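You operate a simulated robot arm through the tools that you are given. There is no shell and no other tool. Be economical: measure what you need, move in short steps, check, and stop when the job is done.

The job below is to be done with a simulated two-armed robot. You get a single attempt, and the scene is never put back.

## Task
Carry the white tray to the steel stand and pick the metal out with the magnet.
Fine: both hands on the tray, spill none; magnet back on its rest, bits into the tin. Set down upright: hand magnet.
Where things are to end (x, y in the base frame): white tray with two handles within 60 mm of [760, 2230].

Only the result counts: the job must be done as asked and must still hold three seconds after the hand-in. Knocking over, shifting, dropping, spilling or breaking anything else fails it.

## Robot
Two 7-joint arms with two-finger parallel grippers on one trunk, on a base that drives. Base frame: it is fixed to the floor where the robot stands at the start and does not move with it; the origin is under the middle of the robot, x ahead of it, y to its left, z up. Lengths are in mm, angles in degrees, forces in N, time in s.
The left shoulder is at the start at [-104, 119, 777], the right one opposite. With the tool pointing down near the work surface each hand reaches from about 100 to 560 mm from the robot's upright axis, wherever it stands, measured 20 degrees to its own side. Places, roughly: green beaker [1000, 2250, 1000]; grey tin [1000, 2000, 750]; hand magnet [1000, 2000, 1000]; red rest [1000, 2000, 900]; top of the steel stand [800, 2300, 800]; white beaker [1000, 2500, 1000]; yellow beaker [1000, 2250, 1000]; yellow knob on the magnet [1000, 2000, 1100]. Payload 3.43 kg a hand.
Tool frame (each hand has its own): the origin (TCP) lies between the finger pads and is the grasp point; the fingertips stand 30 mm ahead of it; z points along the fingers, y is the line along which they close. Largest opening 94 mm; finger width 28, thickness 10; the body of the gripper, 50 by 96 mm, starts 55 mm behind the TCP.
Orientation is told as [roll, pitch, yaw] about the base's x, y, z axes, in that order, counted from this pose: with the fingers straight down and closing along the base's y, the tool's x points along the base's -x, its y along +y and its z along -z.

## Interface
- The arms move only by the tool jog_arm. It takes "left_motion", "right_motion" or both (then of equal length, played together; a hand with none holds still); each is one flat list of numbers, 6 for each row, row after row: the shift along the tool's x, y, z in units of 500 mm (1.0 is 500 mm), then the turn, a rotation vector about the tool's x, y, z in units of 120 degrees (1.0 is 120 degrees). In form: [x, y, z, ax, ay, az, x, y, z, ax, ay, az, ...]. A call has 1 to 10 rows; each row is the pose to reach, as a shift and turn from the pose commanded when the call began, along the tool's axes at that moment. "left_jaw" and "right_jaw" are, for a hand that has rows, the finger opening in cm, from 0 to 9.4, set as the call begins (left out, the last holds). A call with a number of a shift or a turn outside -1 to 1 is refused whole. Rows are played at 5 a second. More than 50 mm and 8.6 degrees between two rows, or a gripper value outside its range, and nothing of the call is played. A pose out of reach is approached as far as the arm can. The call stops where the force on the tool passes 60 N (or 10 N more than at its start, if that is more) or the arm is blocked; 0.2 s more then pass. The fingers move at their own pace (about 153 mm/s each) and stop on an object; they squeeze with about 37 N. The grip force told is the motor's: it shows also when the fingers shut on nothing. Time passes only in rows, and 0.2 s behind the last, so rows that repeat a pose let the fingers close. It gives the time, the measured TCP pose, the force on the tool (base axes), the opening and the grip force at its end, in the units of the frame above (readings bear some noise), with the torque about the TCP (base axes, N m) and any sound that the robot's microphone picked up.
- Cameras (640 x 400 px; columns grow to the right, rows downward): "scene" is now at [21.6, -0.7, 1464.6]; the picture's right is [0.02, -1.00, 0.00], its down [-0.89, -0.02, -0.46] and it looks along [0.46, 0.01, -0.89] (base axes); focal length 257 px, centre (320, 200). "left" rides on the left gripper at [76, -14, -103] in its tool frame; the picture's right is [0.18, 0.98, 0.00], its down [-0.75, 0.14, -0.64] and it looks along [-0.63, 0.12, 0.77] (tool axes); focal length 243 px, centre (320, 200). "right" rides on the right gripper at [76, 14, -103] in its tool frame; the picture's right is [-0.18, 0.98, 0.00], its down [-0.75, -0.14, -0.64] and it looks along [-0.63, -0.12, 0.77] (tool axes); focal length 243 px, centre (320, 200). There is no depth. A picture from a camera that has moved, and an enlarged one, comes with that camera's place and axes in the base frame and with its lens.
- capture(camera): a new picture of that camera. The clock stands still meanwhile.
- lift_body(by): slides the trunk up (or, below 0, down) by that many mm; the arms and the scene camera ride with it, the base frame stays. It gives what a move gives, with no picture.
- steer(legs): drives the robot by 1 to 6 legs, each [ahead, left, turn to the left] in mm, mm and degrees, along the robot's own axes; the way and the turn of a leg run together, so that a leg with both is an arc; at most 1500 mm and 180 degrees a leg. The arms and the cameras ride along, it lands a little off, and it stops where it bumps. It gives what a move gives.
- turn_head(pan, tilt): turns the head with the scene camera to pan (to the left, within 143 degrees either way) and tilt (down, from -29 to 69), counted from straight ahead of the robot. It gives what a move gives.
- zoom(camera, box): a new picture of the part [left, top, right, bottom] of that camera's present view, enlarged. The clock stands still meanwhile.
- sign_off(): hands the job in; it is judged then, once.

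Go step by step. Nothing tells you exact positions but the pictures and the camera data: compare them with the known pose of the tool, close in by small moves and look again before you grip or let go. The budget is 120 turns and 100 pictures, counting those below and the enlarged ones. Unless the task says otherwise, let go and move clear before handing in.

The tools are called after "Request:" by a JSON object that holds its "name" and its "arguments". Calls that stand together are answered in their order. jog_arm: Moves the arms, as the interface text tells. Its arguments: {"type":"object","properties":{"left_motion":{"type":"array","items":{"type":"number"}},"left_jaw":{"type":"number"},"right_motion":{"type":"array","items":{"type":"number"}},"right_jaw":{"type":"number"}},"required":[]} The other tools are called the same way: lift_body (by) slides the trunk up or down; steer (legs) drives the base; turn_head (pan, tilt) turns the head that bears the scene camera; capture (camera) takes a picture; zoom (camera, box) takes an enlarged picture of a part of a camera's view; sign_off () hands the job in.

At the start:

```text
t: 0.0
left_tool_pos: [390.4, 180.5, 858.7]
left_tool_rot: [0.0, -0.1, 0.0]
left_ft_force: [-0.5, -0.8, -0.4]
left_wrist_torque: [0.03, 0.01, -0.01]
left_finger_gap: 93.9
left_finger_force: 0.0
right_tool_pos: [285.4, -81.2, 852.2]
right_tool_rot: [0.1, 0.0, -0.1]
right_ft_force: [-0.6, 0.6, -0.2]
right_wrist_torque: [0.01, 0.0, 0.03]
right_finger_gap: 94.1
right_finger_force: 0.1
trunk travel left (down, up): [-200.0, 135.0]
robot x, y, heading: [0.8, -2.6, -0.1]
head pan, tilt: [1.4, 62.9]
```

scene: 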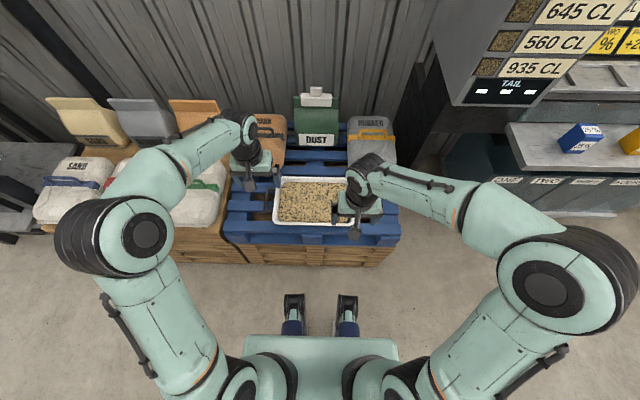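
right: 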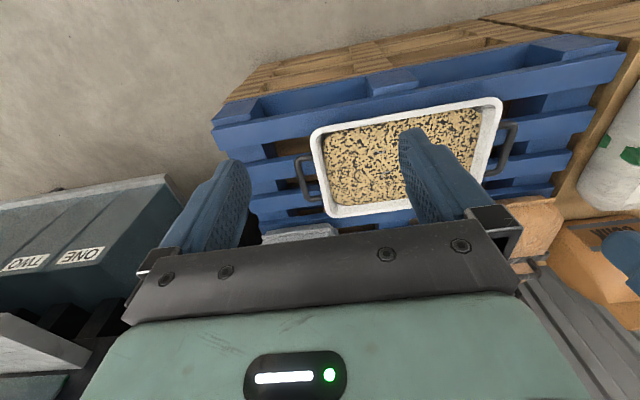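
left: 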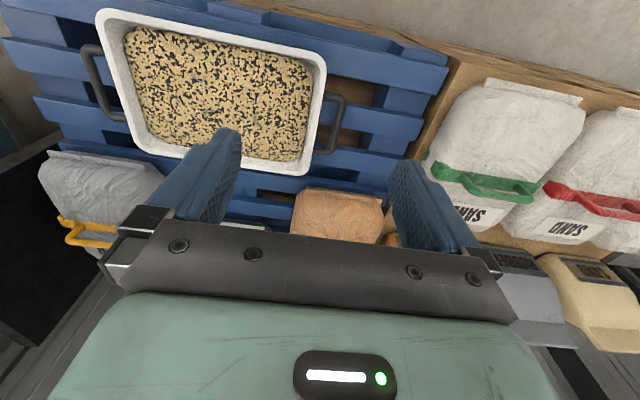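

The tray of grain lies on a blue pallet ahead of me, with handles on its left and right ends. I'll look closer at it and turn the head left to see the stand.

Request:
{"name": "zoom", "arguments": {"camera": "scene", "box": [220, 140, 420, 265]}}

Request:
{"name": "turn_head", "arguments": {"pan": 68, "tilt": 25}}

Request:
{"name": "capture", "arguments": {"camera": "scene"}}

```text
3.20 times, centred on (320, 202) of scene
camera zoom: at [21.6, -0.7, 1464.6], right [0.02, -1.0, 0.0], down [-0.89, -0.02, -0.46], along [0.46, 0.01, -0.89], focal length 822 px, centre (320, 192)
```

zoom: 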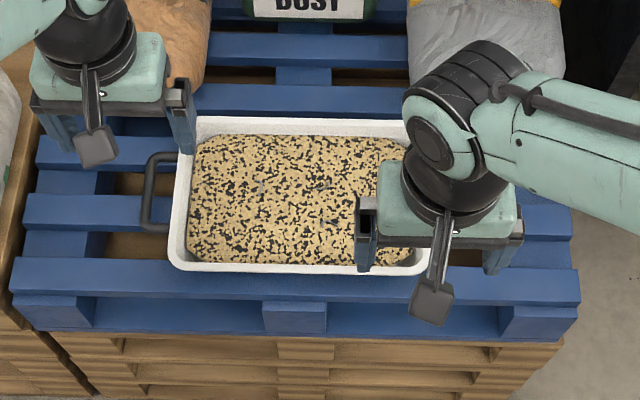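

```text
t: 1.4
left_tool_pos: [390.1, 180.7, 859.7]
left_tool_rot: [0.1, -0.1, 0.0]
left_ft_force: [-0.3, 0.0, -0.2]
left_wrist_torque: [-0.03, 0.01, 0.0]
left_finger_gap: 93.7
left_finger_force: 0.0
right_tool_pos: [285.7, -82.1, 851.4]
right_tool_rot: [0.0, -0.1, -0.1]
right_ft_force: [0.0, 0.4, -0.4]
right_wrist_torque: [-0.04, 0.01, -0.01]
right_finger_gap: 94.2
right_finger_force: 0.0
trunk travel left (down, up): [-200.0, 135.0]
robot x, y, heading: [0.7, -1.6, -0.0]
head pan, tilt: [68.0, 25.0]
```

```text
95 pictures are left
camera scene: at [-7.1, 83.2, 1517.9], right [0.93, -0.38, 0.0], down [-0.16, -0.39, -0.91], along [0.34, 0.84, -0.42], focal length 257 px, centre (320, 200)
```

scene: 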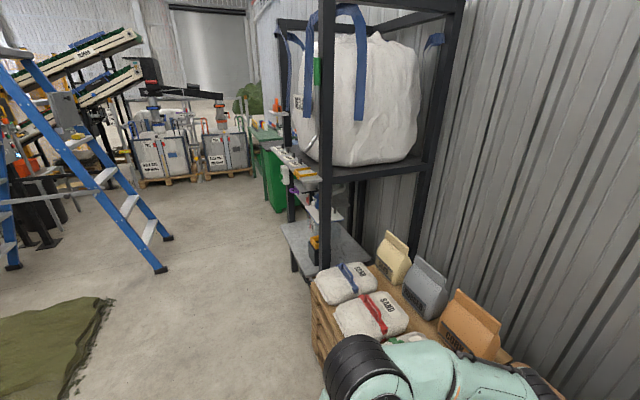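

The work area lies beyond the shelving frame to the left. I'll enlarge it.

Request:
{"name": "zoom", "arguments": {"camera": "scene", "box": [230, 90, 390, 290]}}

Request:
{"name": "zoom", "arguments": {"camera": "right", "box": [200, 40, 640, 260]}}

Request:
{"name": "zoom", "arguments": {"camera": "left", "box": [60, 0, 380, 200]}}

```text
2.00 times, centred on (310, 190) of scene
camera zoom: at [-7.1, 83.2, 1517.9], right [0.93, -0.38, 0.0], down [-0.16, -0.39, -0.91], along [0.34, 0.84, -0.42], focal length 514 px, centre (340, 220)
```

zoom: 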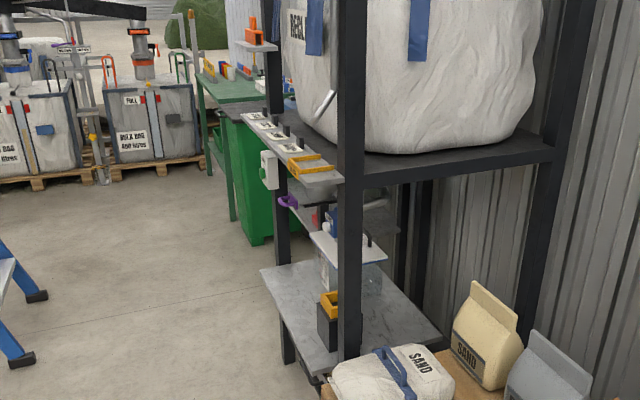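

```text
1.45 times, centred on (420, 150) of right
camera zoom: at [209.1, -67.5, 954.2], right [0.18, 0.98, 0.0], down [0.75, -0.14, 0.64], along [0.63, -0.12, -0.77], focal length 353 px, centre (174, 273)
```

zoom: 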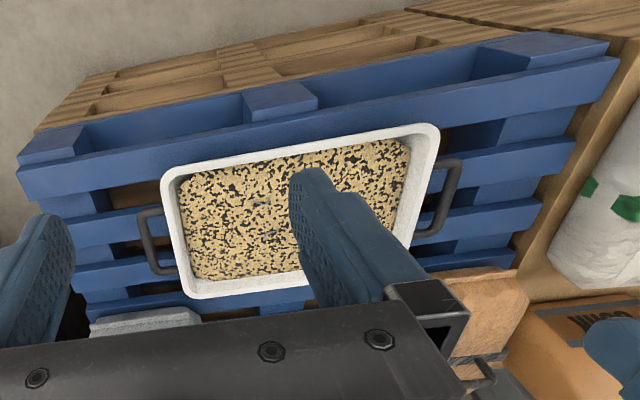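

```text
2.00 times, centred on (220, 100) of left
camera zoom: at [313.3, 166.2, 962.5], right [-0.18, 0.98, 0.0], down [0.75, 0.14, 0.64], along [0.63, 0.12, -0.77], focal length 485 px, centre (520, 400)
```

zoom: 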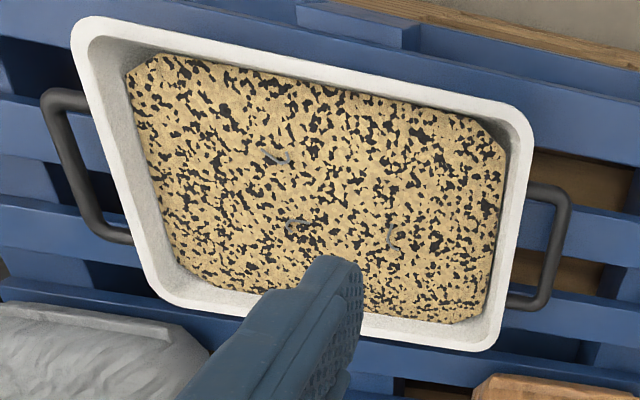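

Triangulating from both hand cameras puts the handle bars at about (473, 226, 556) and (473, −152, 560), with the rim near z 563. I'll bring both hands above the bars, jaws part closed.

Request:
{"name": "jog_arm", "arguments": {"left_motion": [-0.0237, 0.013, 0.0626, 0, 0, 0, -0.0474, 0.026, 0.1251, 0, 0, 0, -0.0711, 0.039, 0.1877, 0, 0, 0, -0.0949, 0.052, 0.2503, 0, 0, 0, -0.1186, 0.065, 0.3129, 0, 0, 0, -0.1423, 0.078, 0.3754, 0, 0, 0, -0.166, 0.091, 0.438, 0, 0, 0], "right_motion": [-0.0535, -0.0202, 0.0604, 0, 0, 0, -0.1071, -0.0404, 0.1209, 0, 0, 0, -0.1606, -0.0606, 0.1813, 0, 0, 0, -0.2142, -0.0808, 0.2417, 0, 0, 0, -0.2677, -0.101, 0.3021, 0, 0, 0, -0.3213, -0.1212, 0.3626, 0, 0, 0, -0.3748, -0.1414, 0.423, 0, 0, 0], "left_jaw": 3.8, "right_jaw": 3.8}}

Request:
{"name": "capture", "arguments": {"camera": "left"}}

Request:
{"name": "capture", "arguments": {"camera": "right"}}

```text
t: 3.0
left_tool_pos: [474.6, 225.2, 640.0]
left_tool_rot: [0.1, 0.0, 0.0]
left_ft_force: [0.0, 0.1, 1.2]
left_wrist_torque: [-0.01, -0.01, -0.01]
left_finger_gap: 37.8
left_finger_force: 0.1
right_tool_pos: [474.1, -151.7, 640.0]
right_tool_rot: [0.0, 0.1, 0.0]
right_ft_force: [-0.2, -0.3, -0.6]
right_wrist_torque: [0.0, 0.02, -0.05]
right_finger_gap: 38.1
right_finger_force: 0.0
trunk travel left (down, up): [-200.0, 135.0]
robot x, y, heading: [2.2, 1.1, -0.1]
head pan, tilt: [68.0, 25.0]
```

```text
91 pictures are left
camera left: at [397.0, 210.8, 742.7], right [-0.18, 0.98, 0.0], down [0.75, 0.14, 0.64], along [0.63, 0.12, -0.77], focal length 243 px, centre (320, 200)
```

left: 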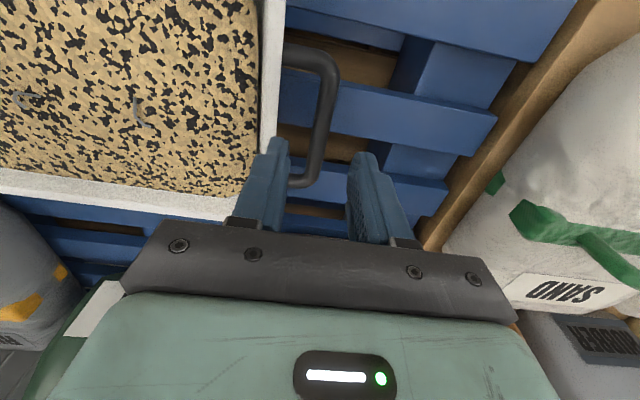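

```text
90 pictures are left
camera right: at [396.7, -137.9, 742.1], right [0.18, 0.98, 0.0], down [0.75, -0.14, 0.64], along [0.63, -0.12, -0.77], focal length 243 px, centre (320, 200)
```

right: 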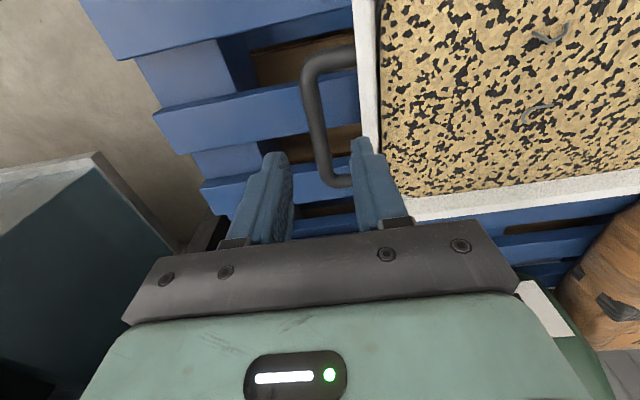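

The bars are centred under both hands. I'll descend onto them.

Request:
{"name": "jog_arm", "arguments": {"left_motion": [0, 0.001, 0.06, 0, 0, 0, 0, 0.002, 0.12, 0, 0, 0, 0, 0.002, 0.16, 0, 0, 0], "right_motion": [0, -0.001, 0.06, 0, 0, 0, 0, -0.002, 0.12, 0, 0, 0, 0, -0.002, 0.156, 0, 0, 0]}}

Request:
{"name": "capture", "arguments": {"camera": "left"}}

Request:
{"name": "capture", "arguments": {"camera": "right"}}

```text
t: 3.8
left_tool_pos: [471.9, 226.0, 560.3]
left_tool_rot: [0.0, 0.0, 0.0]
left_ft_force: [0.1, -0.5, 0.4]
left_wrist_torque: [-0.02, 0.02, 0.0]
left_finger_gap: 37.8
left_finger_force: 0.1
right_tool_pos: [471.9, -153.0, 561.4]
right_tool_rot: [0.1, 0.0, 0.1]
right_ft_force: [0.1, -0.8, 0.3]
right_wrist_torque: [0.0, 0.0, -0.01]
right_finger_gap: 38.2
right_finger_force: 0.1
trunk travel left (down, up): [-200.0, 135.0]
robot x, y, heading: [2.5, -1.3, 0.1]
head pan, tilt: [68.0, 25.0]
```

```text
89 pictures are left
camera left: at [395.7, 212.6, 663.1], right [-0.18, 0.98, 0.0], down [0.75, 0.14, 0.64], along [0.63, 0.12, -0.77], focal length 243 px, centre (320, 200)
```

left: 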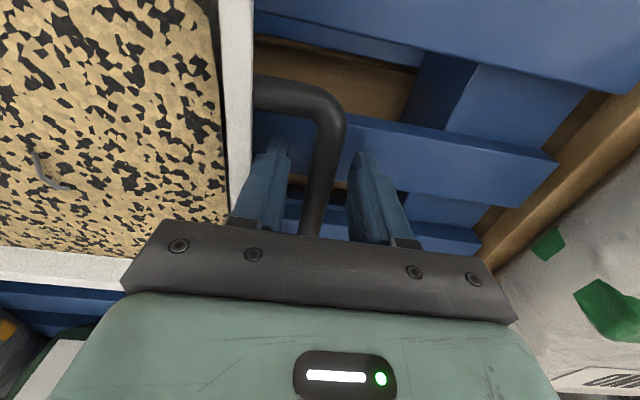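

```text
88 pictures are left
camera right: at [395.8, -138.8, 664.1], right [0.18, 0.98, 0.0], down [0.75, -0.14, 0.64], along [0.63, -0.12, -0.77], focal length 243 px, centre (320, 200)
```

right: 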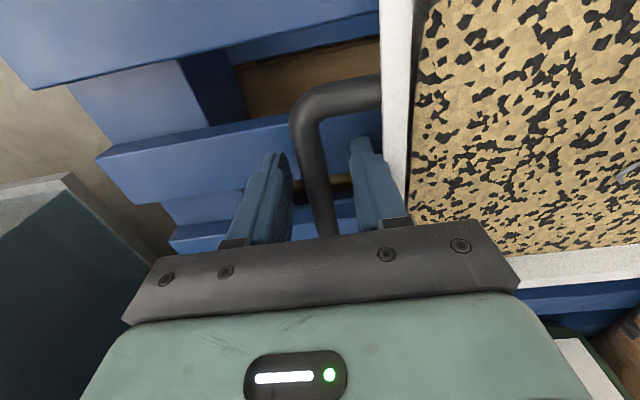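

Both bars stand between the pads. I'll close both hands in place.

Request:
{"name": "jog_arm", "arguments": {"left_motion": [0, 0, 0, 0, 0, 0, 0, 0, 0, 0, 0, 0, 0, 0, 0, 0, 0, 0], "right_motion": [0, 0, 0, 0, 0, 0, 0, 0, 0, 0, 0, 0, 0, 0, 0, 0, 0, 0], "left_jaw": 0, "right_jaw": 0}}

```text
t: 4.6
left_tool_pos: [470.8, 226.7, 561.4]
left_tool_rot: [0.0, 0.0, 0.0]
left_ft_force: [0.0, 2.5, 0.1]
left_wrist_torque: [0.01, -0.27, 0.01]
left_finger_gap: 18.3
left_finger_force: 37.0
right_tool_pos: [473.7, -152.1, 562.2]
right_tool_rot: [0.1, 0.0, 0.0]
right_ft_force: [-0.8, -4.2, -0.9]
right_wrist_torque: [0.0, -0.16, 0.01]
right_finger_gap: 18.0
right_finger_force: 36.6
trunk travel left (down, up): [-200.0, 135.0]
robot x, y, heading: [-2.2, -3.1, 0.1]
head pan, tilt: [68.0, 25.0]
```

Both hands grip the bars (18 mm gap). I'll lift a little with the trunk first and check.

Request:
{"name": "lift_body", "arguments": {"by": 60}}

Request:
{"name": "turn_head", "arguments": {"pan": 0, "tilt": 55}}

Request:
{"name": "capture", "arguments": {"camera": "scene"}}

```text
t: 5.6
left_tool_pos: [472.0, 225.3, 620.7]
left_tool_rot: [-0.1, 0.1, 0.0]
left_ft_force: [0.3, 0.0, -0.1]
left_wrist_torque: [0.01, 0.0, 0.03]
left_finger_gap: 0.0
left_finger_force: 33.0
right_tool_pos: [472.3, -153.2, 622.1]
right_tool_rot: [0.0, -0.1, 0.1]
right_ft_force: [0.5, -0.8, -0.3]
right_wrist_torque: [-0.02, -0.01, 0.0]
right_finger_gap: 0.0
right_finger_force: 33.1
trunk travel left (down, up): [-260.0, 75.0]
robot x, y, heading: [-0.5, 2.1, -0.2]
head pan, tilt: [68.0, 25.0]
```

```text
t: 7.0
left_tool_pos: [472.7, 226.5, 620.3]
left_tool_rot: [0.0, 0.0, -0.1]
left_ft_force: [0.1, 0.2, -0.1]
left_wrist_torque: [-0.03, 0.01, -0.01]
left_finger_gap: 0.0
left_finger_force: 33.1
right_tool_pos: [473.6, -154.0, 622.8]
right_tool_rot: [0.1, 0.0, 0.0]
right_ft_force: [0.4, 0.1, -0.5]
right_wrist_torque: [0.02, 0.06, 0.03]
right_finger_gap: 0.2
right_finger_force: 33.1
trunk travel left (down, up): [-260.0, 75.0]
robot x, y, heading: [1.2, 0.4, 0.1]
head pan, tilt: [0.0, 55.0]
```

```text
87 pictures are left
camera scene: at [28.8, -2.1, 1533.5], right [0.0, -1.0, 0.0], down [-0.82, 0.0, -0.57], along [0.57, 0.0, -0.82], focal length 257 px, centre (320, 200)
```

scene: 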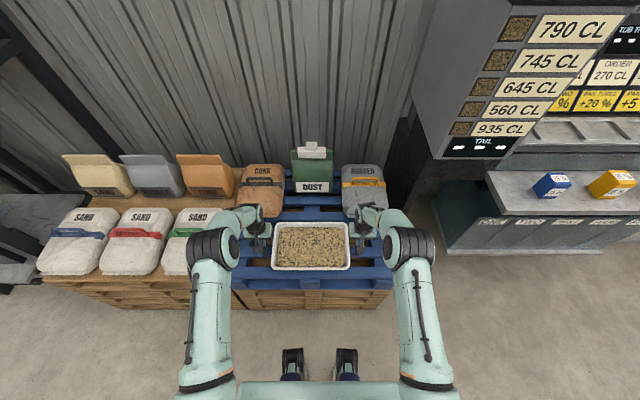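

The handles slipped out of the grip as the trunk rose, and the tray appears to be still in place. I'll open the jaws and inspect before gripping again.

Request:
{"name": "jog_arm", "arguments": {"left_motion": [0, 0, 0, 0, 0, 0, 0, 0, 0, 0, 0, 0], "right_motion": [0, 0, 0, 0, 0, 0, 0, 0, 0, 0, 0, 0], "left_jaw": 3.8, "right_jaw": 3.8}}

Request:
{"name": "capture", "arguments": {"camera": "left"}}

Request:
{"name": "capture", "arguments": {"camera": "right"}}

Request:
{"name": "zoom", "arguments": {"camera": "scene", "box": [220, 190, 400, 300]}}

```text
t: 7.6
left_tool_pos: [473.8, 226.1, 621.7]
left_tool_rot: [0.0, 0.0, 0.0]
left_ft_force: [-0.4, 0.3, -0.5]
left_wrist_torque: [0.01, -0.03, -0.01]
left_finger_gap: 37.9
left_finger_force: 0.0
right_tool_pos: [473.1, -153.0, 622.3]
right_tool_rot: [0.1, 0.1, 0.0]
right_ft_force: [-0.3, -0.3, 0.7]
right_wrist_torque: [0.01, -0.03, -0.02]
right_finger_gap: 37.9
right_finger_force: 0.0
trunk travel left (down, up): [-260.0, 75.0]
robot x, y, heading: [-1.8, 0.1, 0.2]
head pan, tilt: [0.0, 55.0]
```

```text
86 pictures are left
camera left: at [396.3, 212.7, 723.5], right [-0.18, 0.98, 0.0], down [0.75, 0.14, 0.64], along [0.63, 0.12, -0.77], focal length 243 px, centre (320, 200)
```

left: 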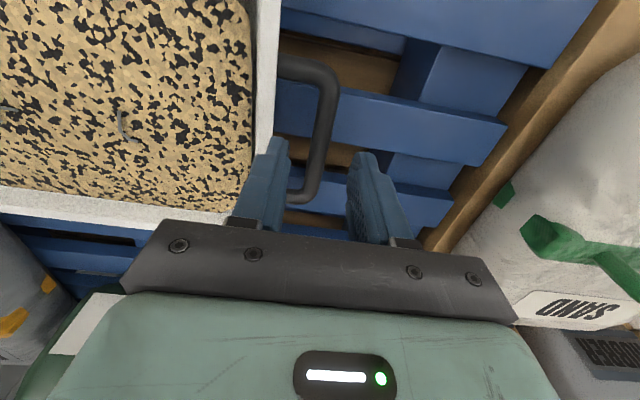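

```text
85 pictures are left
camera right: at [396.5, -139.2, 724.6], right [0.18, 0.98, 0.0], down [0.75, -0.14, 0.64], along [0.63, -0.12, -0.77], focal length 243 px, centre (320, 200)
```

right: 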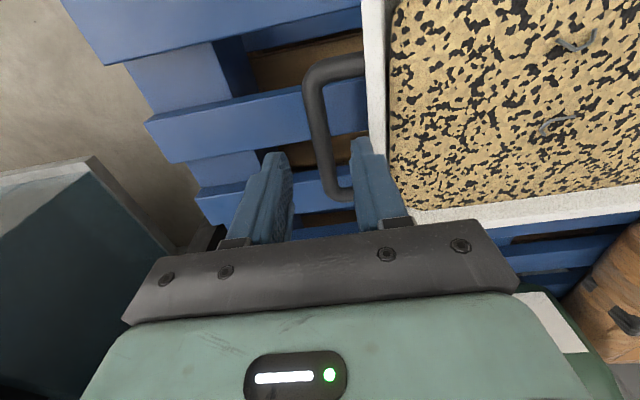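

```text
3.56 times, centred on (310, 245) of scene
camera zoom: at [28.7, -2.2, 1533.4], right [0.0, -1.0, 0.0], down [-0.82, 0.0, -0.57], along [0.57, 0.0, -0.82], focal length 913 px, centre (356, 40)
```

zoom: 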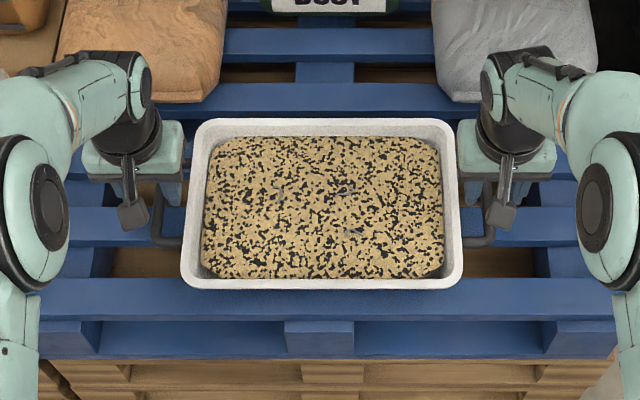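

The bar centre is probably a bit lower than where I gripped (about z 553). I'll go down lower, grip, and make a slow small test lift with the arms to read the weight.

Request:
{"name": "jog_arm", "arguments": {"left_motion": [0, 0, 0.08, 0, 0, 0, 0, 0, 0.12, 0, 0, 0, 0, 0, 0.139, 0, 0, 0], "right_motion": [0, 0, 0.08, 0, 0, 0, 0, 0, 0.12, 0, 0, 0, 0, 0, 0.138, 0, 0, 0]}}

Request:
{"name": "jog_arm", "arguments": {"left_motion": [0, 0, 0, 0, 0, 0, 0, 0, 0, 0, 0, 0, 0, 0, 0, 0, 0, 0, 0, 0, 0, 0, 0, 0], "right_motion": [0, 0, 0, 0, 0, 0, 0, 0, 0, 0, 0, 0, 0, 0, 0, 0, 0, 0, 0, 0, 0, 0, 0, 0], "left_jaw": 0, "right_jaw": 0}}

Request:
{"name": "jog_arm", "arguments": {"left_motion": [0, 0, -0.002, 0, 0, 0, 0, 0, -0.004, 0, 0, 0, 0, 0, -0.006, 0, 0, 0], "right_motion": [0, 0, -0.002, 0, 0, 0, 0, 0, -0.004, 0, 0, 0, 0, 0, -0.006, 0, 0, 0]}}

```text
t: 8.4
left_tool_pos: [472.7, 225.6, 549.3]
left_tool_rot: [0.1, 0.0, 0.0]
left_ft_force: [0.1, 0.1, 1.1]
left_wrist_torque: [0.02, 0.02, 0.0]
left_finger_gap: 38.2
left_finger_force: 0.2
right_tool_pos: [472.9, -152.9, 553.8]
right_tool_rot: [0.0, 0.0, 0.0]
right_ft_force: [0.2, 0.7, -0.3]
right_wrist_torque: [0.02, 0.0, -0.04]
right_finger_gap: 38.0
right_finger_force: 0.1
trunk travel left (down, up): [-260.0, 75.0]
robot x, y, heading: [1.0, 1.6, 0.0]
head pan, tilt: [0.0, 55.0]
```

```text
t: 9.4
left_tool_pos: [474.1, 227.0, 551.6]
left_tool_rot: [0.1, 0.1, 0.1]
left_ft_force: [-0.5, 4.3, 0.3]
left_wrist_torque: [-0.05, -0.17, 0.02]
left_finger_gap: 18.1
left_finger_force: 37.0
right_tool_pos: [472.5, -153.6, 554.4]
right_tool_rot: [0.0, 0.0, -0.1]
right_ft_force: [0.1, -3.2, 0.3]
right_wrist_torque: [0.05, -0.14, 0.02]
right_finger_gap: 18.1
right_finger_force: 37.2
trunk travel left (down, up): [-260.0, 75.0]
robot x, y, heading: [0.4, -2.2, -0.0]
head pan, tilt: [0.0, 55.0]
```

```text
t: 10.2
left_tool_pos: [473.8, 226.3, 554.0]
left_tool_rot: [0.0, 0.1, 0.0]
left_ft_force: [0.4, 5.8, -3.7]
left_wrist_torque: [-0.08, 0.11, -0.05]
left_finger_gap: 18.1
left_finger_force: 36.7
right_tool_pos: [473.5, -153.4, 555.2]
right_tool_rot: [0.0, 0.1, 0.0]
right_ft_force: [-0.3, -5.7, -4.6]
right_wrist_torque: [0.01, -0.04, -0.07]
right_finger_gap: 18.0
right_finger_force: 36.8
trunk travel left (down, up): [-260.0, 75.0]
robot x, y, heading: [-1.8, 3.1, -0.0]
head pan, tilt: [0.0, 55.0]
```

The load is beginning to come onto the hands. I'll continue the lift slowly.

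Request:
{"name": "jog_arm", "arguments": {"left_motion": [0, 0, -0.004, 0, 0, 0, 0, 0, -0.008, 0, 0, 0, 0, 0, -0.012, 0, 0, 0, 0, 0, -0.016, 0, 0, 0], "right_motion": [0, 0, -0.004, 0, 0, 0, 0, 0, -0.008, 0, 0, 0, 0, 0, -0.012, 0, 0, 0, 0, 0, -0.016, 0, 0, 0]}}

Request:
{"name": "capture", "arguments": {"camera": "left"}}

```text
t: 11.2
left_tool_pos: [473.7, 226.7, 561.9]
left_tool_rot: [0.0, 0.0, -0.1]
left_ft_force: [0.0, 6.0, -4.5]
left_wrist_torque: [-0.06, 0.04, -0.05]
left_finger_gap: 18.0
left_finger_force: 36.5
right_tool_pos: [473.9, -152.0, 563.0]
right_tool_rot: [0.0, 0.1, 0.0]
right_ft_force: [0.4, -6.0, -3.2]
right_wrist_torque: [0.06, 0.06, 0.04]
right_finger_gap: 18.2
right_finger_force: 37.3
trunk travel left (down, up): [-260.0, 75.0]
robot x, y, heading: [0.1, 0.6, 0.1]
head pan, tilt: [0.0, 55.0]
```

```text
83 pictures are left
camera left: at [396.7, 213.1, 664.8], right [-0.18, 0.98, 0.0], down [0.75, 0.14, 0.64], along [0.63, 0.12, -0.77], focal length 243 px, centre (320, 200)
```

left: 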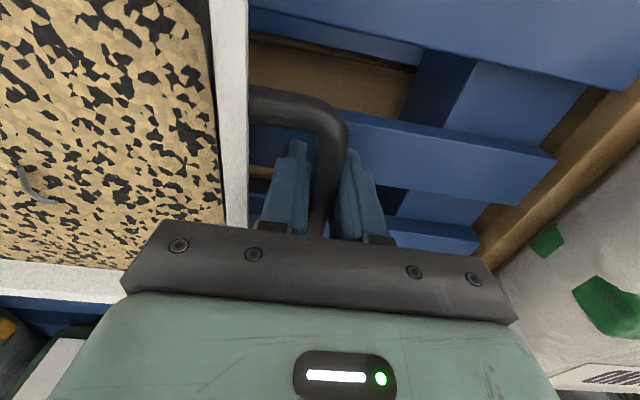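

The rim now appears closer to the camera, so the tray has risen with the hands at about 4 N each. I'll keep lifting gently with the arms.

Request:
{"name": "jog_arm", "arguments": {"left_motion": [0, 0, -0.008, 0, 0, 0, 0, 0, -0.02, 0, 0, 0, 0, 0, -0.036, 0, 0, 0, 0, 0, -0.056, 0, 0, 0, 0, 0, -0.076, 0, 0, 0, 0, 0, -0.096, 0, 0, 0, 0, 0, -0.116, 0, 0, 0, 0, 0, -0.132, 0, 0, 0, 0, 0, -0.144, 0, 0, 0, 0, 0, -0.15, 0, 0, 0], "right_motion": [0, 0, -0.008, 0, 0, 0, 0, 0, -0.02, 0, 0, 0, 0, 0, -0.036, 0, 0, 0, 0, 0, -0.056, 0, 0, 0, 0, 0, -0.076, 0, 0, 0, 0, 0, -0.096, 0, 0, 0, 0, 0, -0.116, 0, 0, 0, 0, 0, -0.132, 0, 0, 0, 0, 0, -0.144, 0, 0, 0, 0, 0, -0.15, 0, 0, 0]}}

Request:
{"name": "zoom", "arguments": {"camera": "scene", "box": [220, 190, 400, 300]}}

```text
t: 13.4
left_tool_pos: [473.4, 227.0, 637.3]
left_tool_rot: [0.0, -0.1, 0.0]
left_ft_force: [-0.7, 8.8, -4.5]
left_wrist_torque: [-0.08, -0.06, 0.04]
left_finger_gap: 17.9
left_finger_force: 36.8
right_tool_pos: [473.8, -153.4, 638.7]
right_tool_rot: [0.0, 0.0, 0.0]
right_ft_force: [-0.4, -8.2, -3.8]
right_wrist_torque: [0.07, 0.15, 0.04]
right_finger_gap: 18.2
right_finger_force: 37.1
trunk travel left (down, up): [-260.0, 75.0]
robot x, y, heading: [1.0, -0.9, -0.1]
head pan, tilt: [0.0, 55.0]
```

```text
3.56 times, centred on (310, 245) of scene
camera zoom: at [29.4, -2.2, 1533.4], right [0.0, -1.0, 0.0], down [-0.82, 0.0, -0.57], along [0.57, 0.0, -0.82], focal length 913 px, centre (356, 40)
```

zoom: 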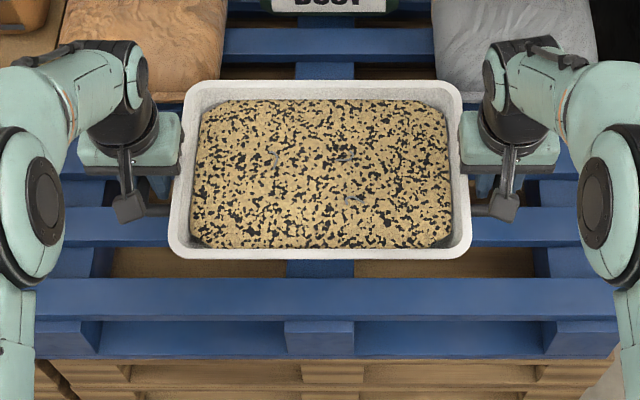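

The tray is level and up. I'll ease the slight inward squeeze by 1 mm a side and lift further to clear everything before driving.

Request:
{"name": "jog_arm", "arguments": {"left_motion": [0, 0.001, -0.008, 0, 0, 0, 0, 0.002, -0.024, 0, 0, 0, 0, 0.002, -0.052, 0, 0, 0, 0, 0.002, -0.088, 0, 0, 0, 0, 0.002, -0.128, 0, 0, 0, 0, 0.002, -0.168, 0, 0, 0, 0, 0.002, -0.204, 0, 0, 0, 0, 0.002, -0.232, 0, 0, 0, 0, 0.002, -0.248, 0, 0, 0, 0, 0.002, -0.256, 0, 0, 0], "right_motion": [0, -0.001, -0.008, 0, 0, 0, 0, -0.002, -0.024, 0, 0, 0, 0, -0.002, -0.052, 0, 0, 0, 0, -0.002, -0.088, 0, 0, 0, 0, -0.002, -0.128, 0, 0, 0, 0, -0.002, -0.168, 0, 0, 0, 0, -0.002, -0.204, 0, 0, 0, 0, -0.002, -0.232, 0, 0, 0, 0, -0.002, -0.248, 0, 0, 0, 0, -0.002, -0.256, 0, 0, 0]}}

Request:
{"name": "turn_head", "arguments": {"pan": 75, "tilt": 35}}

Request:
{"name": "capture", "arguments": {"camera": "scene"}}

```text
t: 15.6
left_tool_pos: [473.8, 226.8, 764.0]
left_tool_rot: [-0.1, 0.1, -0.1]
left_ft_force: [0.8, -9.0, -4.4]
left_wrist_torque: [0.08, 0.11, 0.1]
left_finger_gap: 18.1
left_finger_force: 36.6
right_tool_pos: [473.7, -154.4, 767.0]
right_tool_rot: [0.1, 0.0, 0.0]
right_ft_force: [-0.7, 7.8, -3.8]
right_wrist_torque: [-0.05, -0.02, 0.01]
right_finger_gap: 17.9
right_finger_force: 37.3
trunk travel left (down, up): [-260.0, 75.0]
robot x, y, heading: [1.0, -0.7, -0.1]
head pan, tilt: [0.0, 55.0]
```

```text
t: 17.0
left_tool_pos: [473.2, 226.8, 764.7]
left_tool_rot: [-0.1, -0.1, 0.0]
left_ft_force: [0.7, -15.5, -3.8]
left_wrist_torque: [0.12, 0.04, 0.09]
left_finger_gap: 18.0
left_finger_force: 37.1
right_tool_pos: [473.1, -153.1, 766.7]
right_tool_rot: [0.1, 0.0, 0.0]
right_ft_force: [-0.6, 15.5, -4.4]
right_wrist_torque: [-0.1, 0.03, -0.04]
right_finger_gap: 18.3
right_finger_force: 37.3
trunk travel left (down, up): [-260.0, 75.0]
robot x, y, heading: [-2.2, -1.9, -0.2]
head pan, tilt: [75.0, 35.0]
```

```text
81 pictures are left
camera scene: at [-19.7, 82.9, 1561.7], right [0.97, -0.26, 0.0], down [-0.15, -0.55, -0.82], along [0.21, 0.79, -0.57], focal length 257 px, centre (320, 200)
```

scene: 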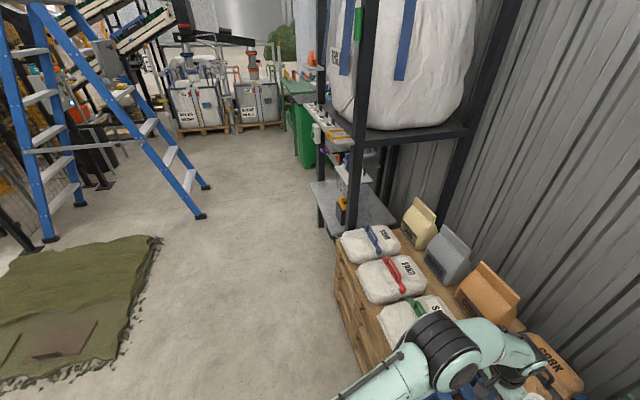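

There's open floor between the frame posts (x≈430) and the ladder (foot about (−640, 2300)). I'll relax the sideways pull in the tray, then check what is behind me before backing up.

Request:
{"name": "jog_arm", "arguments": {"left_motion": [0, -0.0012, 0, 0, 0, 0, 0, -0.0012, 0, 0, 0, 0], "right_motion": [0, 0.0012, 0, 0, 0, 0, 0, 0.0012, 0, 0, 0, 0]}}

Request:
{"name": "turn_head", "arguments": {"pan": 140, "tilt": 45}}

Request:
{"name": "capture", "arguments": {"camera": "scene"}}

```text
t: 17.6
left_tool_pos: [473.9, 226.8, 764.2]
left_tool_rot: [0.0, 0.0, 0.0]
left_ft_force: [0.6, -14.5, -4.4]
left_wrist_torque: [0.13, 0.05, 0.06]
left_finger_gap: 18.1
left_finger_force: 37.2
right_tool_pos: [473.9, -153.0, 766.8]
right_tool_rot: [0.1, -0.1, 0.0]
right_ft_force: [-0.4, 14.7, -4.5]
right_wrist_torque: [-0.08, -0.01, 0.07]
right_finger_gap: 17.6
right_finger_force: 36.5
trunk travel left (down, up): [-260.0, 75.0]
robot x, y, heading: [-0.3, 1.7, 0.0]
head pan, tilt: [75.0, 35.0]
```

```text
t: 19.0
left_tool_pos: [473.4, 226.7, 765.2]
left_tool_rot: [-0.1, -0.1, 0.0]
left_ft_force: [0.8, -13.6, -3.7]
left_wrist_torque: [0.09, -0.02, 0.08]
left_finger_gap: 18.0
left_finger_force: 36.7
right_tool_pos: [473.9, -153.9, 766.8]
right_tool_rot: [0.0, 0.1, 0.0]
right_ft_force: [-0.1, 13.5, -4.4]
right_wrist_torque: [-0.07, 0.06, 0.03]
right_finger_gap: 18.4
right_finger_force: 37.4
trunk travel left (down, up): [-260.0, 75.0]
robot x, y, heading: [-3.3, -2.2, 0.2]
head pan, tilt: [140.0, 45.0]
```

```text
80 pictures are left
camera scene: at [-104.9, 50.2, 1546.9], right [0.64, 0.77, 0.0], down [0.54, -0.45, -0.71], along [-0.54, 0.45, -0.71], focal length 257 px, centre (320, 200)
```

scene: 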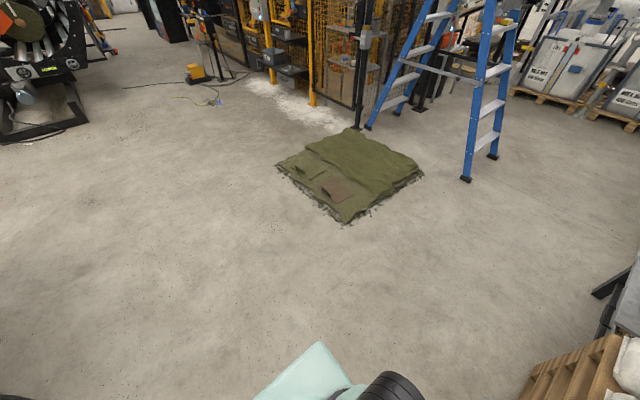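

Behind is clear. I'll back up first and check the grip.

Request:
{"name": "steer", "arguments": {"legs": [[-260, 0, 0]]}}

Request:
{"name": "turn_head", "arguments": {"pan": 35, "tilt": 45}}

Request:
{"name": "capture", "arguments": {"camera": "scene"}}

```text
t: 20.9
left_tool_pos: [216.7, 225.8, 764.6]
left_tool_rot: [0.0, 0.0, -0.2]
left_ft_force: [0.6, -13.0, -4.0]
left_wrist_torque: [0.13, 0.03, 0.1]
left_finger_gap: 18.0
left_finger_force: 36.7
right_tool_pos: [215.0, -154.2, 767.6]
right_tool_rot: [0.0, 0.1, 0.0]
right_ft_force: [-0.1, 13.3, -3.8]
right_wrist_torque: [-0.07, 0.03, 0.04]
right_finger_gap: 18.2
right_finger_force: 37.0
trunk travel left (down, up): [-260.0, 75.0]
robot x, y, heading: [-258.4, 1.0, -0.1]
head pan, tilt: [140.0, 45.0]
```

```text
t: 22.7
left_tool_pos: [216.5, 225.4, 764.8]
left_tool_rot: [0.0, 0.1, -0.2]
left_ft_force: [0.5, -0.8, -3.7]
left_wrist_torque: [0.01, 0.02, 0.06]
left_finger_gap: 18.1
left_finger_force: 36.5
right_tool_pos: [215.1, -154.3, 767.1]
right_tool_rot: [0.0, 0.2, -0.1]
right_ft_force: [-0.3, 0.4, -4.4]
right_wrist_torque: [0.04, 0.06, 0.06]
right_finger_gap: 18.1
right_finger_force: 36.7
trunk travel left (down, up): [-260.0, 75.0]
robot x, y, heading: [-255.3, 1.1, -0.2]
head pan, tilt: [35.0, 45.0]
```

```text
79 pictures are left
camera scene: at [-234.2, 44.8, 1546.8], right [0.57, -0.82, 0.0], down [-0.58, -0.4, -0.71], along [0.58, 0.4, -0.71], focal length 257 px, centre (320, 200)
```

scene: 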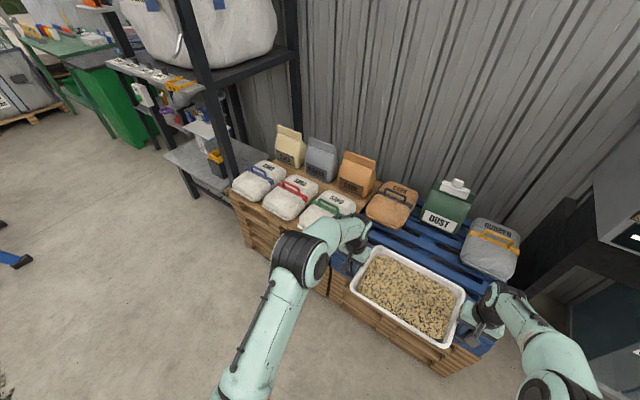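

The tray holds steady. Now I'll drive left about 1200 mm and look at the work area.

Request:
{"name": "steer", "arguments": {"legs": [[0, 1200, 0]]}}

Request:
{"name": "turn_head", "arguments": {"pan": 42, "tilt": 30}}

Request:
{"name": "capture", "arguments": {"camera": "scene"}}

```text
t: 33.5
left_tool_pos: [217.6, 1436.0, 764.4]
left_tool_rot: [0.0, 0.0, 0.0]
left_ft_force: [0.5, -1.5, -4.3]
left_wrist_torque: [-0.01, 0.07, 0.09]
left_finger_gap: 18.0
left_finger_force: 37.2
right_tool_pos: [217.2, 1058.6, 767.3]
right_tool_rot: [0.0, 0.0, 0.0]
right_ft_force: [-0.8, 1.3, -3.9]
right_wrist_torque: [-0.05, 0.02, 0.02]
right_finger_gap: 18.0
right_finger_force: 37.4
trunk travel left (down, up): [-260.0, 75.0]
robot x, y, heading: [-258.7, 1210.5, -0.2]
head pan, tilt: [35.0, 45.0]
```

```text
t: 34.3
left_tool_pos: [216.3, 1436.6, 763.5]
left_tool_rot: [0.0, 0.0, 0.0]
left_ft_force: [-0.8, 0.1, -3.7]
left_wrist_torque: [0.01, 0.11, 0.04]
left_finger_gap: 18.1
left_finger_force: 37.5
right_tool_pos: [217.0, 1056.0, 767.3]
right_tool_rot: [0.1, 0.1, 0.0]
right_ft_force: [-1.1, 0.9, -3.9]
right_wrist_torque: [-0.02, -0.01, 0.07]
right_finger_gap: 17.9
right_finger_force: 36.6
trunk travel left (down, up): [-260.0, 75.0]
robot x, y, heading: [-259.7, 1209.4, -0.1]
head pan, tilt: [42.0, 30.0]
```

```text
78 pictures are left
camera scene: at [-232.1, 1268.4, 1569.4], right [0.67, -0.74, 0.0], down [-0.37, -0.33, -0.87], along [0.64, 0.58, -0.5], focal length 257 px, centre (320, 200)
```

scene: 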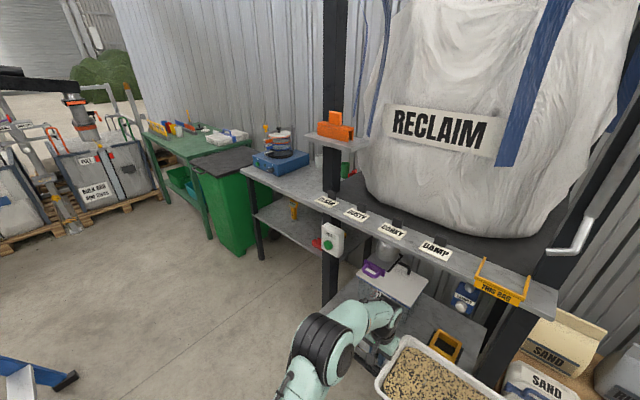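

The bench with instruments is further left. I'll continue 750 mm left and look again.

Request:
{"name": "steer", "arguments": {"legs": [[0, 750, 0]]}}

Request:
{"name": "turn_head", "arguments": {"pan": 15, "tilt": 32}}

Request:
{"name": "capture", "arguments": {"camera": "scene"}}

```text
t: 41.3
left_tool_pos: [222.7, 2184.2, 763.7]
left_tool_rot: [0.0, 0.0, -0.6]
left_ft_force: [0.1, -1.3, -4.3]
left_wrist_torque: [-0.01, 0.03, 0.08]
left_finger_gap: 17.9
left_finger_force: 37.0
right_tool_pos: [219.0, 1804.3, 765.8]
right_tool_rot: [0.0, 0.0, -0.4]
right_ft_force: [0.4, 0.3, -3.9]
right_wrist_torque: [-0.02, 0.03, 0.05]
right_finger_gap: 18.0
right_finger_force: 37.3
trunk travel left (down, up): [-260.0, 75.0]
robot x, y, heading: [-251.9, 1963.8, -0.3]
head pan, tilt: [42.0, 30.0]
```

```text
t: 42.2
left_tool_pos: [221.9, 2185.0, 765.0]
left_tool_rot: [-0.1, 0.1, -0.5]
left_ft_force: [0.5, -1.1, -4.7]
left_wrist_torque: [0.0, 0.09, 0.08]
left_finger_gap: 18.1
left_finger_force: 37.3
right_tool_pos: [218.9, 1803.9, 766.7]
right_tool_rot: [0.0, 0.1, -0.4]
right_ft_force: [0.6, 1.8, -4.4]
right_wrist_torque: [0.01, 0.01, 0.03]
right_finger_gap: 18.2
right_finger_force: 36.8
trunk travel left (down, up): [-260.0, 75.0]
robot x, y, heading: [-254.5, 1959.3, -0.5]
head pan, tilt: [15.0, 32.0]
```

```text
77 pictures are left
camera scene: at [-209.7, 1982.3, 1566.3], right [0.25, -0.97, 0.0], down [-0.51, -0.13, -0.85], along [0.82, 0.21, -0.53], focal length 257 px, centre (320, 200)
```

scene: 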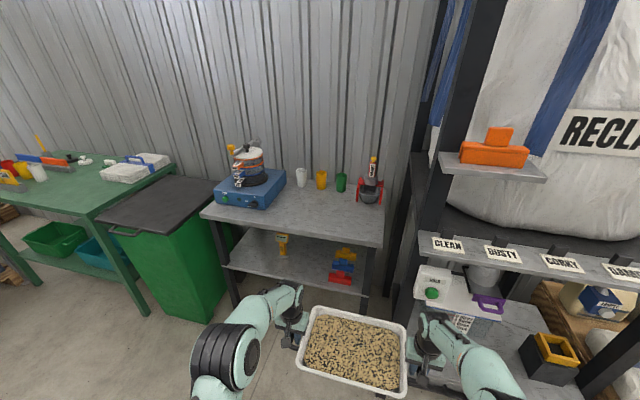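

Request:
{"name": "zoom", "arguments": {"camera": "scene", "box": [195, 120, 415, 300]}}

Request:
{"name": "zoom", "arguments": {"camera": "scene", "box": [290, 145, 390, 210]}}

```text
2.22 times, centred on (305, 210) of scene
camera zoom: at [-209.7, 1982.3, 1566.3], right [0.25, -0.97, 0.0], down [-0.51, -0.13, -0.85], along [0.82, 0.21, -0.53], focal length 571 px, centre (353, 178)
```

zoom: 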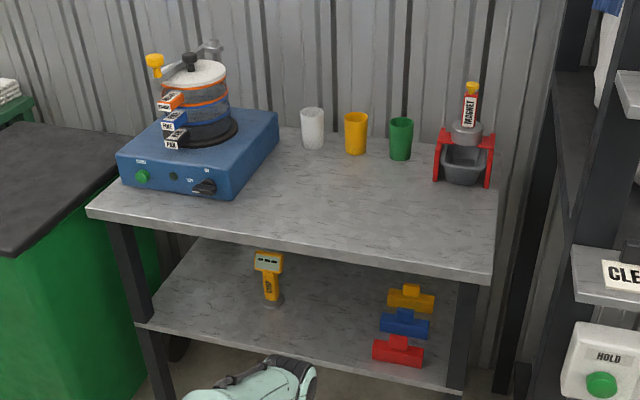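

```text
6.15 times, centred on (340, 178) of scene
camera zoom: at [-209.7, 1982.3, 1566.3], right [0.25, -0.97, 0.0], down [-0.51, -0.13, -0.85], along [0.82, 0.21, -0.53], focal length 1581 px, centre (197, 338)
```

zoom: 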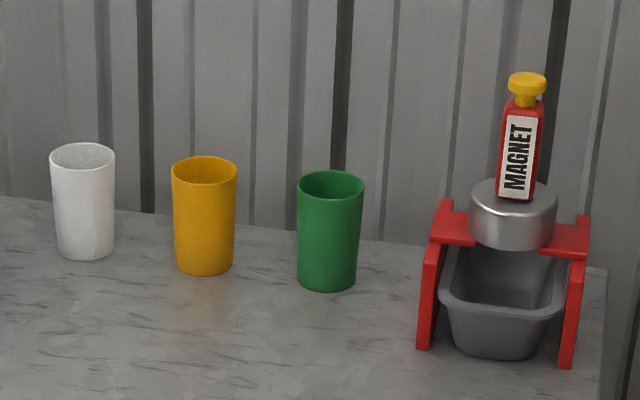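

The steel stand's top spans about x 690–1200, y 1930–2850 at z≈800. The magnet sits on the red rest over the tin near (1040, 2020). I'll raise the tray another 130 mm, then shift left to line up with the target.

Request:
{"name": "jog_arm", "arguments": {"left_motion": [0, 0, -0.008, 0, 0, 0, 0, 0, -0.024, 0, 0, 0, 0, 0, -0.052, 0, 0, 0, 0, 0, -0.088, 0, 0, 0, 0, 0, -0.128, 0, 0, 0, 0, 0, -0.168, 0, 0, 0, 0, 0, -0.204, 0, 0, 0, 0, 0, -0.232, 0, 0, 0, 0, 0, -0.252, 0, 0, 0, 0, 0, -0.26, 0, 0, 0], "right_motion": [0, 0, -0.008, 0, 0, 0, 0, 0, -0.024, 0, 0, 0, 0, 0, -0.052, 0, 0, 0, 0, 0, -0.088, 0, 0, 0, 0, 0, -0.128, 0, 0, 0, 0, 0, -0.168, 0, 0, 0, 0, 0, -0.204, 0, 0, 0, 0, 0, -0.23, 0, 0, 0, 0, 0, -0.248, 0, 0, 0, 0, 0, -0.256, 0, 0, 0]}}

Request:
{"name": "steer", "arguments": {"legs": [[0, 230, 0.4]]}}

Request:
{"name": "turn_head", "arguments": {"pan": 0, "tilt": 40}}

Request:
{"name": "capture", "arguments": {"camera": "scene"}}

```text
t: 44.4
left_tool_pos: [222.0, 2184.1, 895.0]
left_tool_rot: [0.1, 0.1, -0.5]
left_ft_force: [-0.3, 1.0, -4.8]
left_wrist_torque: [0.03, 0.11, 0.15]
left_finger_gap: 17.9
left_finger_force: 37.3
right_tool_pos: [217.3, 1804.7, 894.7]
right_tool_rot: [0.0, 0.0, -0.4]
right_ft_force: [-0.5, -0.5, -4.3]
right_wrist_torque: [0.05, -0.05, 0.02]
right_finger_gap: 18.1
right_finger_force: 37.0
trunk travel left (down, up): [-260.0, 75.0]
robot x, y, heading: [-254.2, 1960.3, -0.5]
head pan, tilt: [15.0, 32.0]
```

```text
t: 47.0
left_tool_pos: [221.5, 2416.7, 894.2]
left_tool_rot: [-0.1, -0.1, 0.0]
left_ft_force: [-0.4, -0.4, -4.5]
left_wrist_torque: [0.03, 0.1, 0.03]
left_finger_gap: 18.3
left_finger_force: 36.8
right_tool_pos: [221.1, 2035.2, 894.1]
right_tool_rot: [0.0, 0.1, 0.0]
right_ft_force: [0.1, 0.2, -5.1]
right_wrist_torque: [-0.04, 0.07, 0.0]
right_finger_gap: 18.2
right_finger_force: 37.0
trunk travel left (down, up): [-260.0, 75.0]
robot x, y, heading: [-255.6, 2190.2, -0.0]
head pan, tilt: [15.0, 32.0]
```

```text
t: 47.8
left_tool_pos: [220.7, 2415.7, 894.0]
left_tool_rot: [0.0, 0.1, 0.0]
left_ft_force: [0.1, 0.3, -4.9]
left_wrist_torque: [0.01, 0.05, 0.03]
left_finger_gap: 18.1
left_finger_force: 36.7
right_tool_pos: [221.1, 2035.9, 894.8]
right_tool_rot: [0.1, 0.1, 0.0]
right_ft_force: [-0.9, -0.4, -4.1]
right_wrist_torque: [-0.03, 0.03, 0.0]
right_finger_gap: 18.0
right_finger_force: 37.3
trunk travel left (down, up): [-260.0, 75.0]
robot x, y, heading: [-253.8, 2191.1, 0.0]
head pan, tilt: [0.0, 40.0]
```

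```text
74 pictures are left
camera scene: at [-210.5, 2187.3, 1554.1], right [0.0, -1.0, 0.0], down [-0.64, 0.0, -0.77], along [0.77, 0.0, -0.64], focal length 257 px, centre (320, 200)
```

scene: 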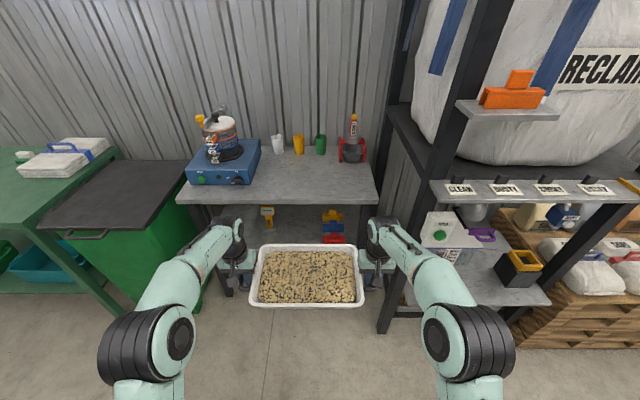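

Two views give the stand top at z≈806 and its front edge at x≈684. I'll raise 25 mm more for clearance, then drive ahead over the stand.

Request:
{"name": "jog_arm", "arguments": {"left_motion": [0, 0, -0.01, 0, 0, 0, 0, 0, -0.025, 0, 0, 0, 0, 0, -0.04, 0, 0, 0, 0, 0, -0.05, 0, 0, 0], "right_motion": [0, 0, -0.01, 0, 0, 0, 0, 0, -0.025, 0, 0, 0, 0, 0, -0.04, 0, 0, 0, 0, 0, -0.05, 0, 0, 0]}}

Request:
{"name": "steer", "arguments": {"legs": [[300, 0, 0]]}}

Request:
{"name": "turn_head", "arguments": {"pan": 0, "tilt": 55}}

Request:
{"name": "capture", "arguments": {"camera": "scene"}}

```text
t: 48.8
left_tool_pos: [219.8, 2416.7, 919.5]
left_tool_rot: [-0.1, -0.1, -0.1]
left_ft_force: [0.8, -1.4, -4.7]
left_wrist_torque: [-0.04, 0.05, 0.08]
left_finger_gap: 18.0
left_finger_force: 36.2
right_tool_pos: [220.8, 2034.8, 919.6]
right_tool_rot: [0.0, 0.2, 0.0]
right_ft_force: [0.4, 0.7, -4.5]
right_wrist_torque: [-0.05, 0.01, -0.04]
right_finger_gap: 17.9
right_finger_force: 36.6
trunk travel left (down, up): [-260.0, 75.0]
robot x, y, heading: [-254.9, 2192.2, 0.0]
head pan, tilt: [0.0, 40.0]
```

```text
t: 50.9
left_tool_pos: [521.6, 2414.5, 919.7]
left_tool_rot: [-0.2, 0.1, -0.1]
left_ft_force: [1.1, -1.2, -5.0]
left_wrist_torque: [-0.02, 0.03, 0.08]
left_finger_gap: 18.3
left_finger_force: 37.1
right_tool_pos: [522.8, 2034.9, 918.9]
right_tool_rot: [0.0, 0.1, 0.0]
right_ft_force: [0.4, 0.9, -4.6]
right_wrist_torque: [-0.02, 0.0, 0.02]
right_finger_gap: 18.1
right_finger_force: 37.0
trunk travel left (down, up): [-260.0, 75.0]
robot x, y, heading: [46.0, 2187.8, 0.1]
head pan, tilt: [0.0, 40.0]
```

```text
t: 51.6
left_tool_pos: [522.4, 2415.1, 919.7]
left_tool_rot: [-0.1, 0.1, -0.2]
left_ft_force: [0.4, -0.5, -5.2]
left_wrist_torque: [0.02, 0.03, 0.06]
left_finger_gap: 18.1
left_finger_force: 37.5
right_tool_pos: [522.5, 2034.9, 919.6]
right_tool_rot: [-0.1, 0.0, 0.0]
right_ft_force: [0.0, 0.8, -5.0]
right_wrist_torque: [-0.02, 0.05, 0.08]
right_finger_gap: 18.2
right_finger_force: 37.5
trunk travel left (down, up): [-260.0, 75.0]
robot x, y, heading: [47.6, 2189.8, 0.3]
head pan, tilt: [0.0, 55.0]
```

```text
73 pictures are left
camera scene: at [78.1, 2187.1, 1533.5], right [0.0, -1.0, 0.0], down [-0.82, 0.0, -0.57], along [0.57, 0.0, -0.82], focal length 257 px, centre (320, 200)
```

scene: 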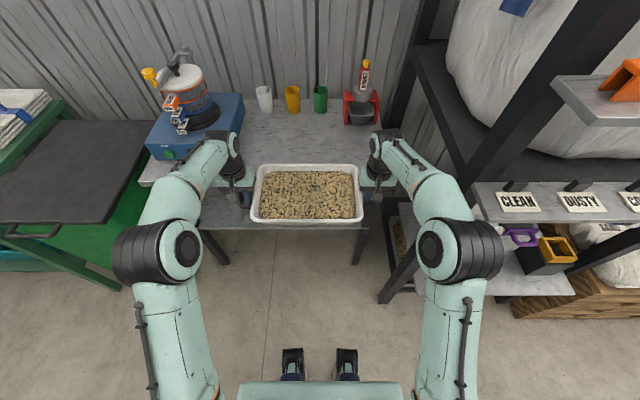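

Clear ahead; the right elbow passes the frame post by about 60 mm, so I'll bias slightly left while driving the last 245 mm.

Request:
{"name": "steer", "arguments": {"legs": [[245, 15, 0]]}}

Request:
{"name": "capture", "arguments": {"camera": "scene"}}

Request:
{"name": "capture", "arguments": {"camera": "right"}}

```text
t: 53.5
left_tool_pos: [768.8, 2431.4, 919.5]
left_tool_rot: [-0.1, 0.0, -0.1]
left_ft_force: [0.7, -0.3, -3.7]
left_wrist_torque: [0.03, 0.08, 0.07]
left_finger_gap: 18.2
left_finger_force: 37.2
right_tool_pos: [769.0, 2049.6, 919.3]
right_tool_rot: [0.0, 0.1, 0.0]
right_ft_force: [0.4, 0.6, -4.2]
right_wrist_torque: [-0.01, 0.04, 0.03]
right_finger_gap: 17.9
right_finger_force: 36.9
trunk travel left (down, up): [-260.0, 75.0]
robot x, y, heading: [294.5, 2204.3, -0.2]
head pan, tilt: [0.0, 55.0]
```

```text
72 pictures are left
camera scene: at [324.9, 2201.9, 1533.4], right [0.0, -1.0, 0.0], down [-0.82, 0.0, -0.57], along [0.57, 0.0, -0.82], focal length 257 px, centre (320, 200)
```

scene: 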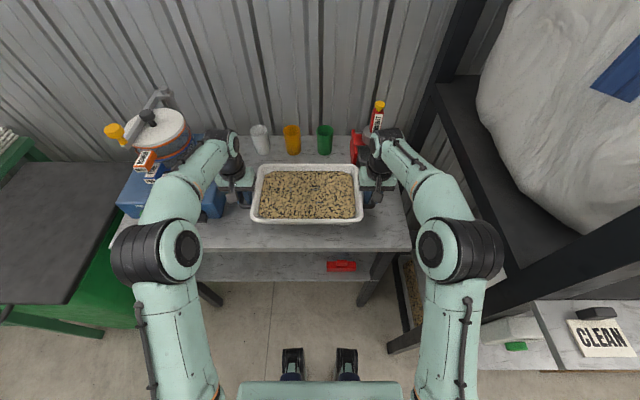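

```text
71 pictures are left
camera right: at [692.0, 2063.8, 1021.9], right [0.19, 0.98, 0.0], down [0.75, -0.14, 0.64], along [0.63, -0.12, -0.77], focal length 243 px, centre (320, 200)
```

right: 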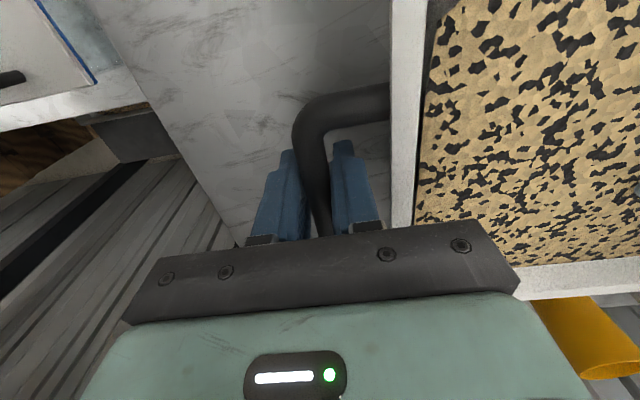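

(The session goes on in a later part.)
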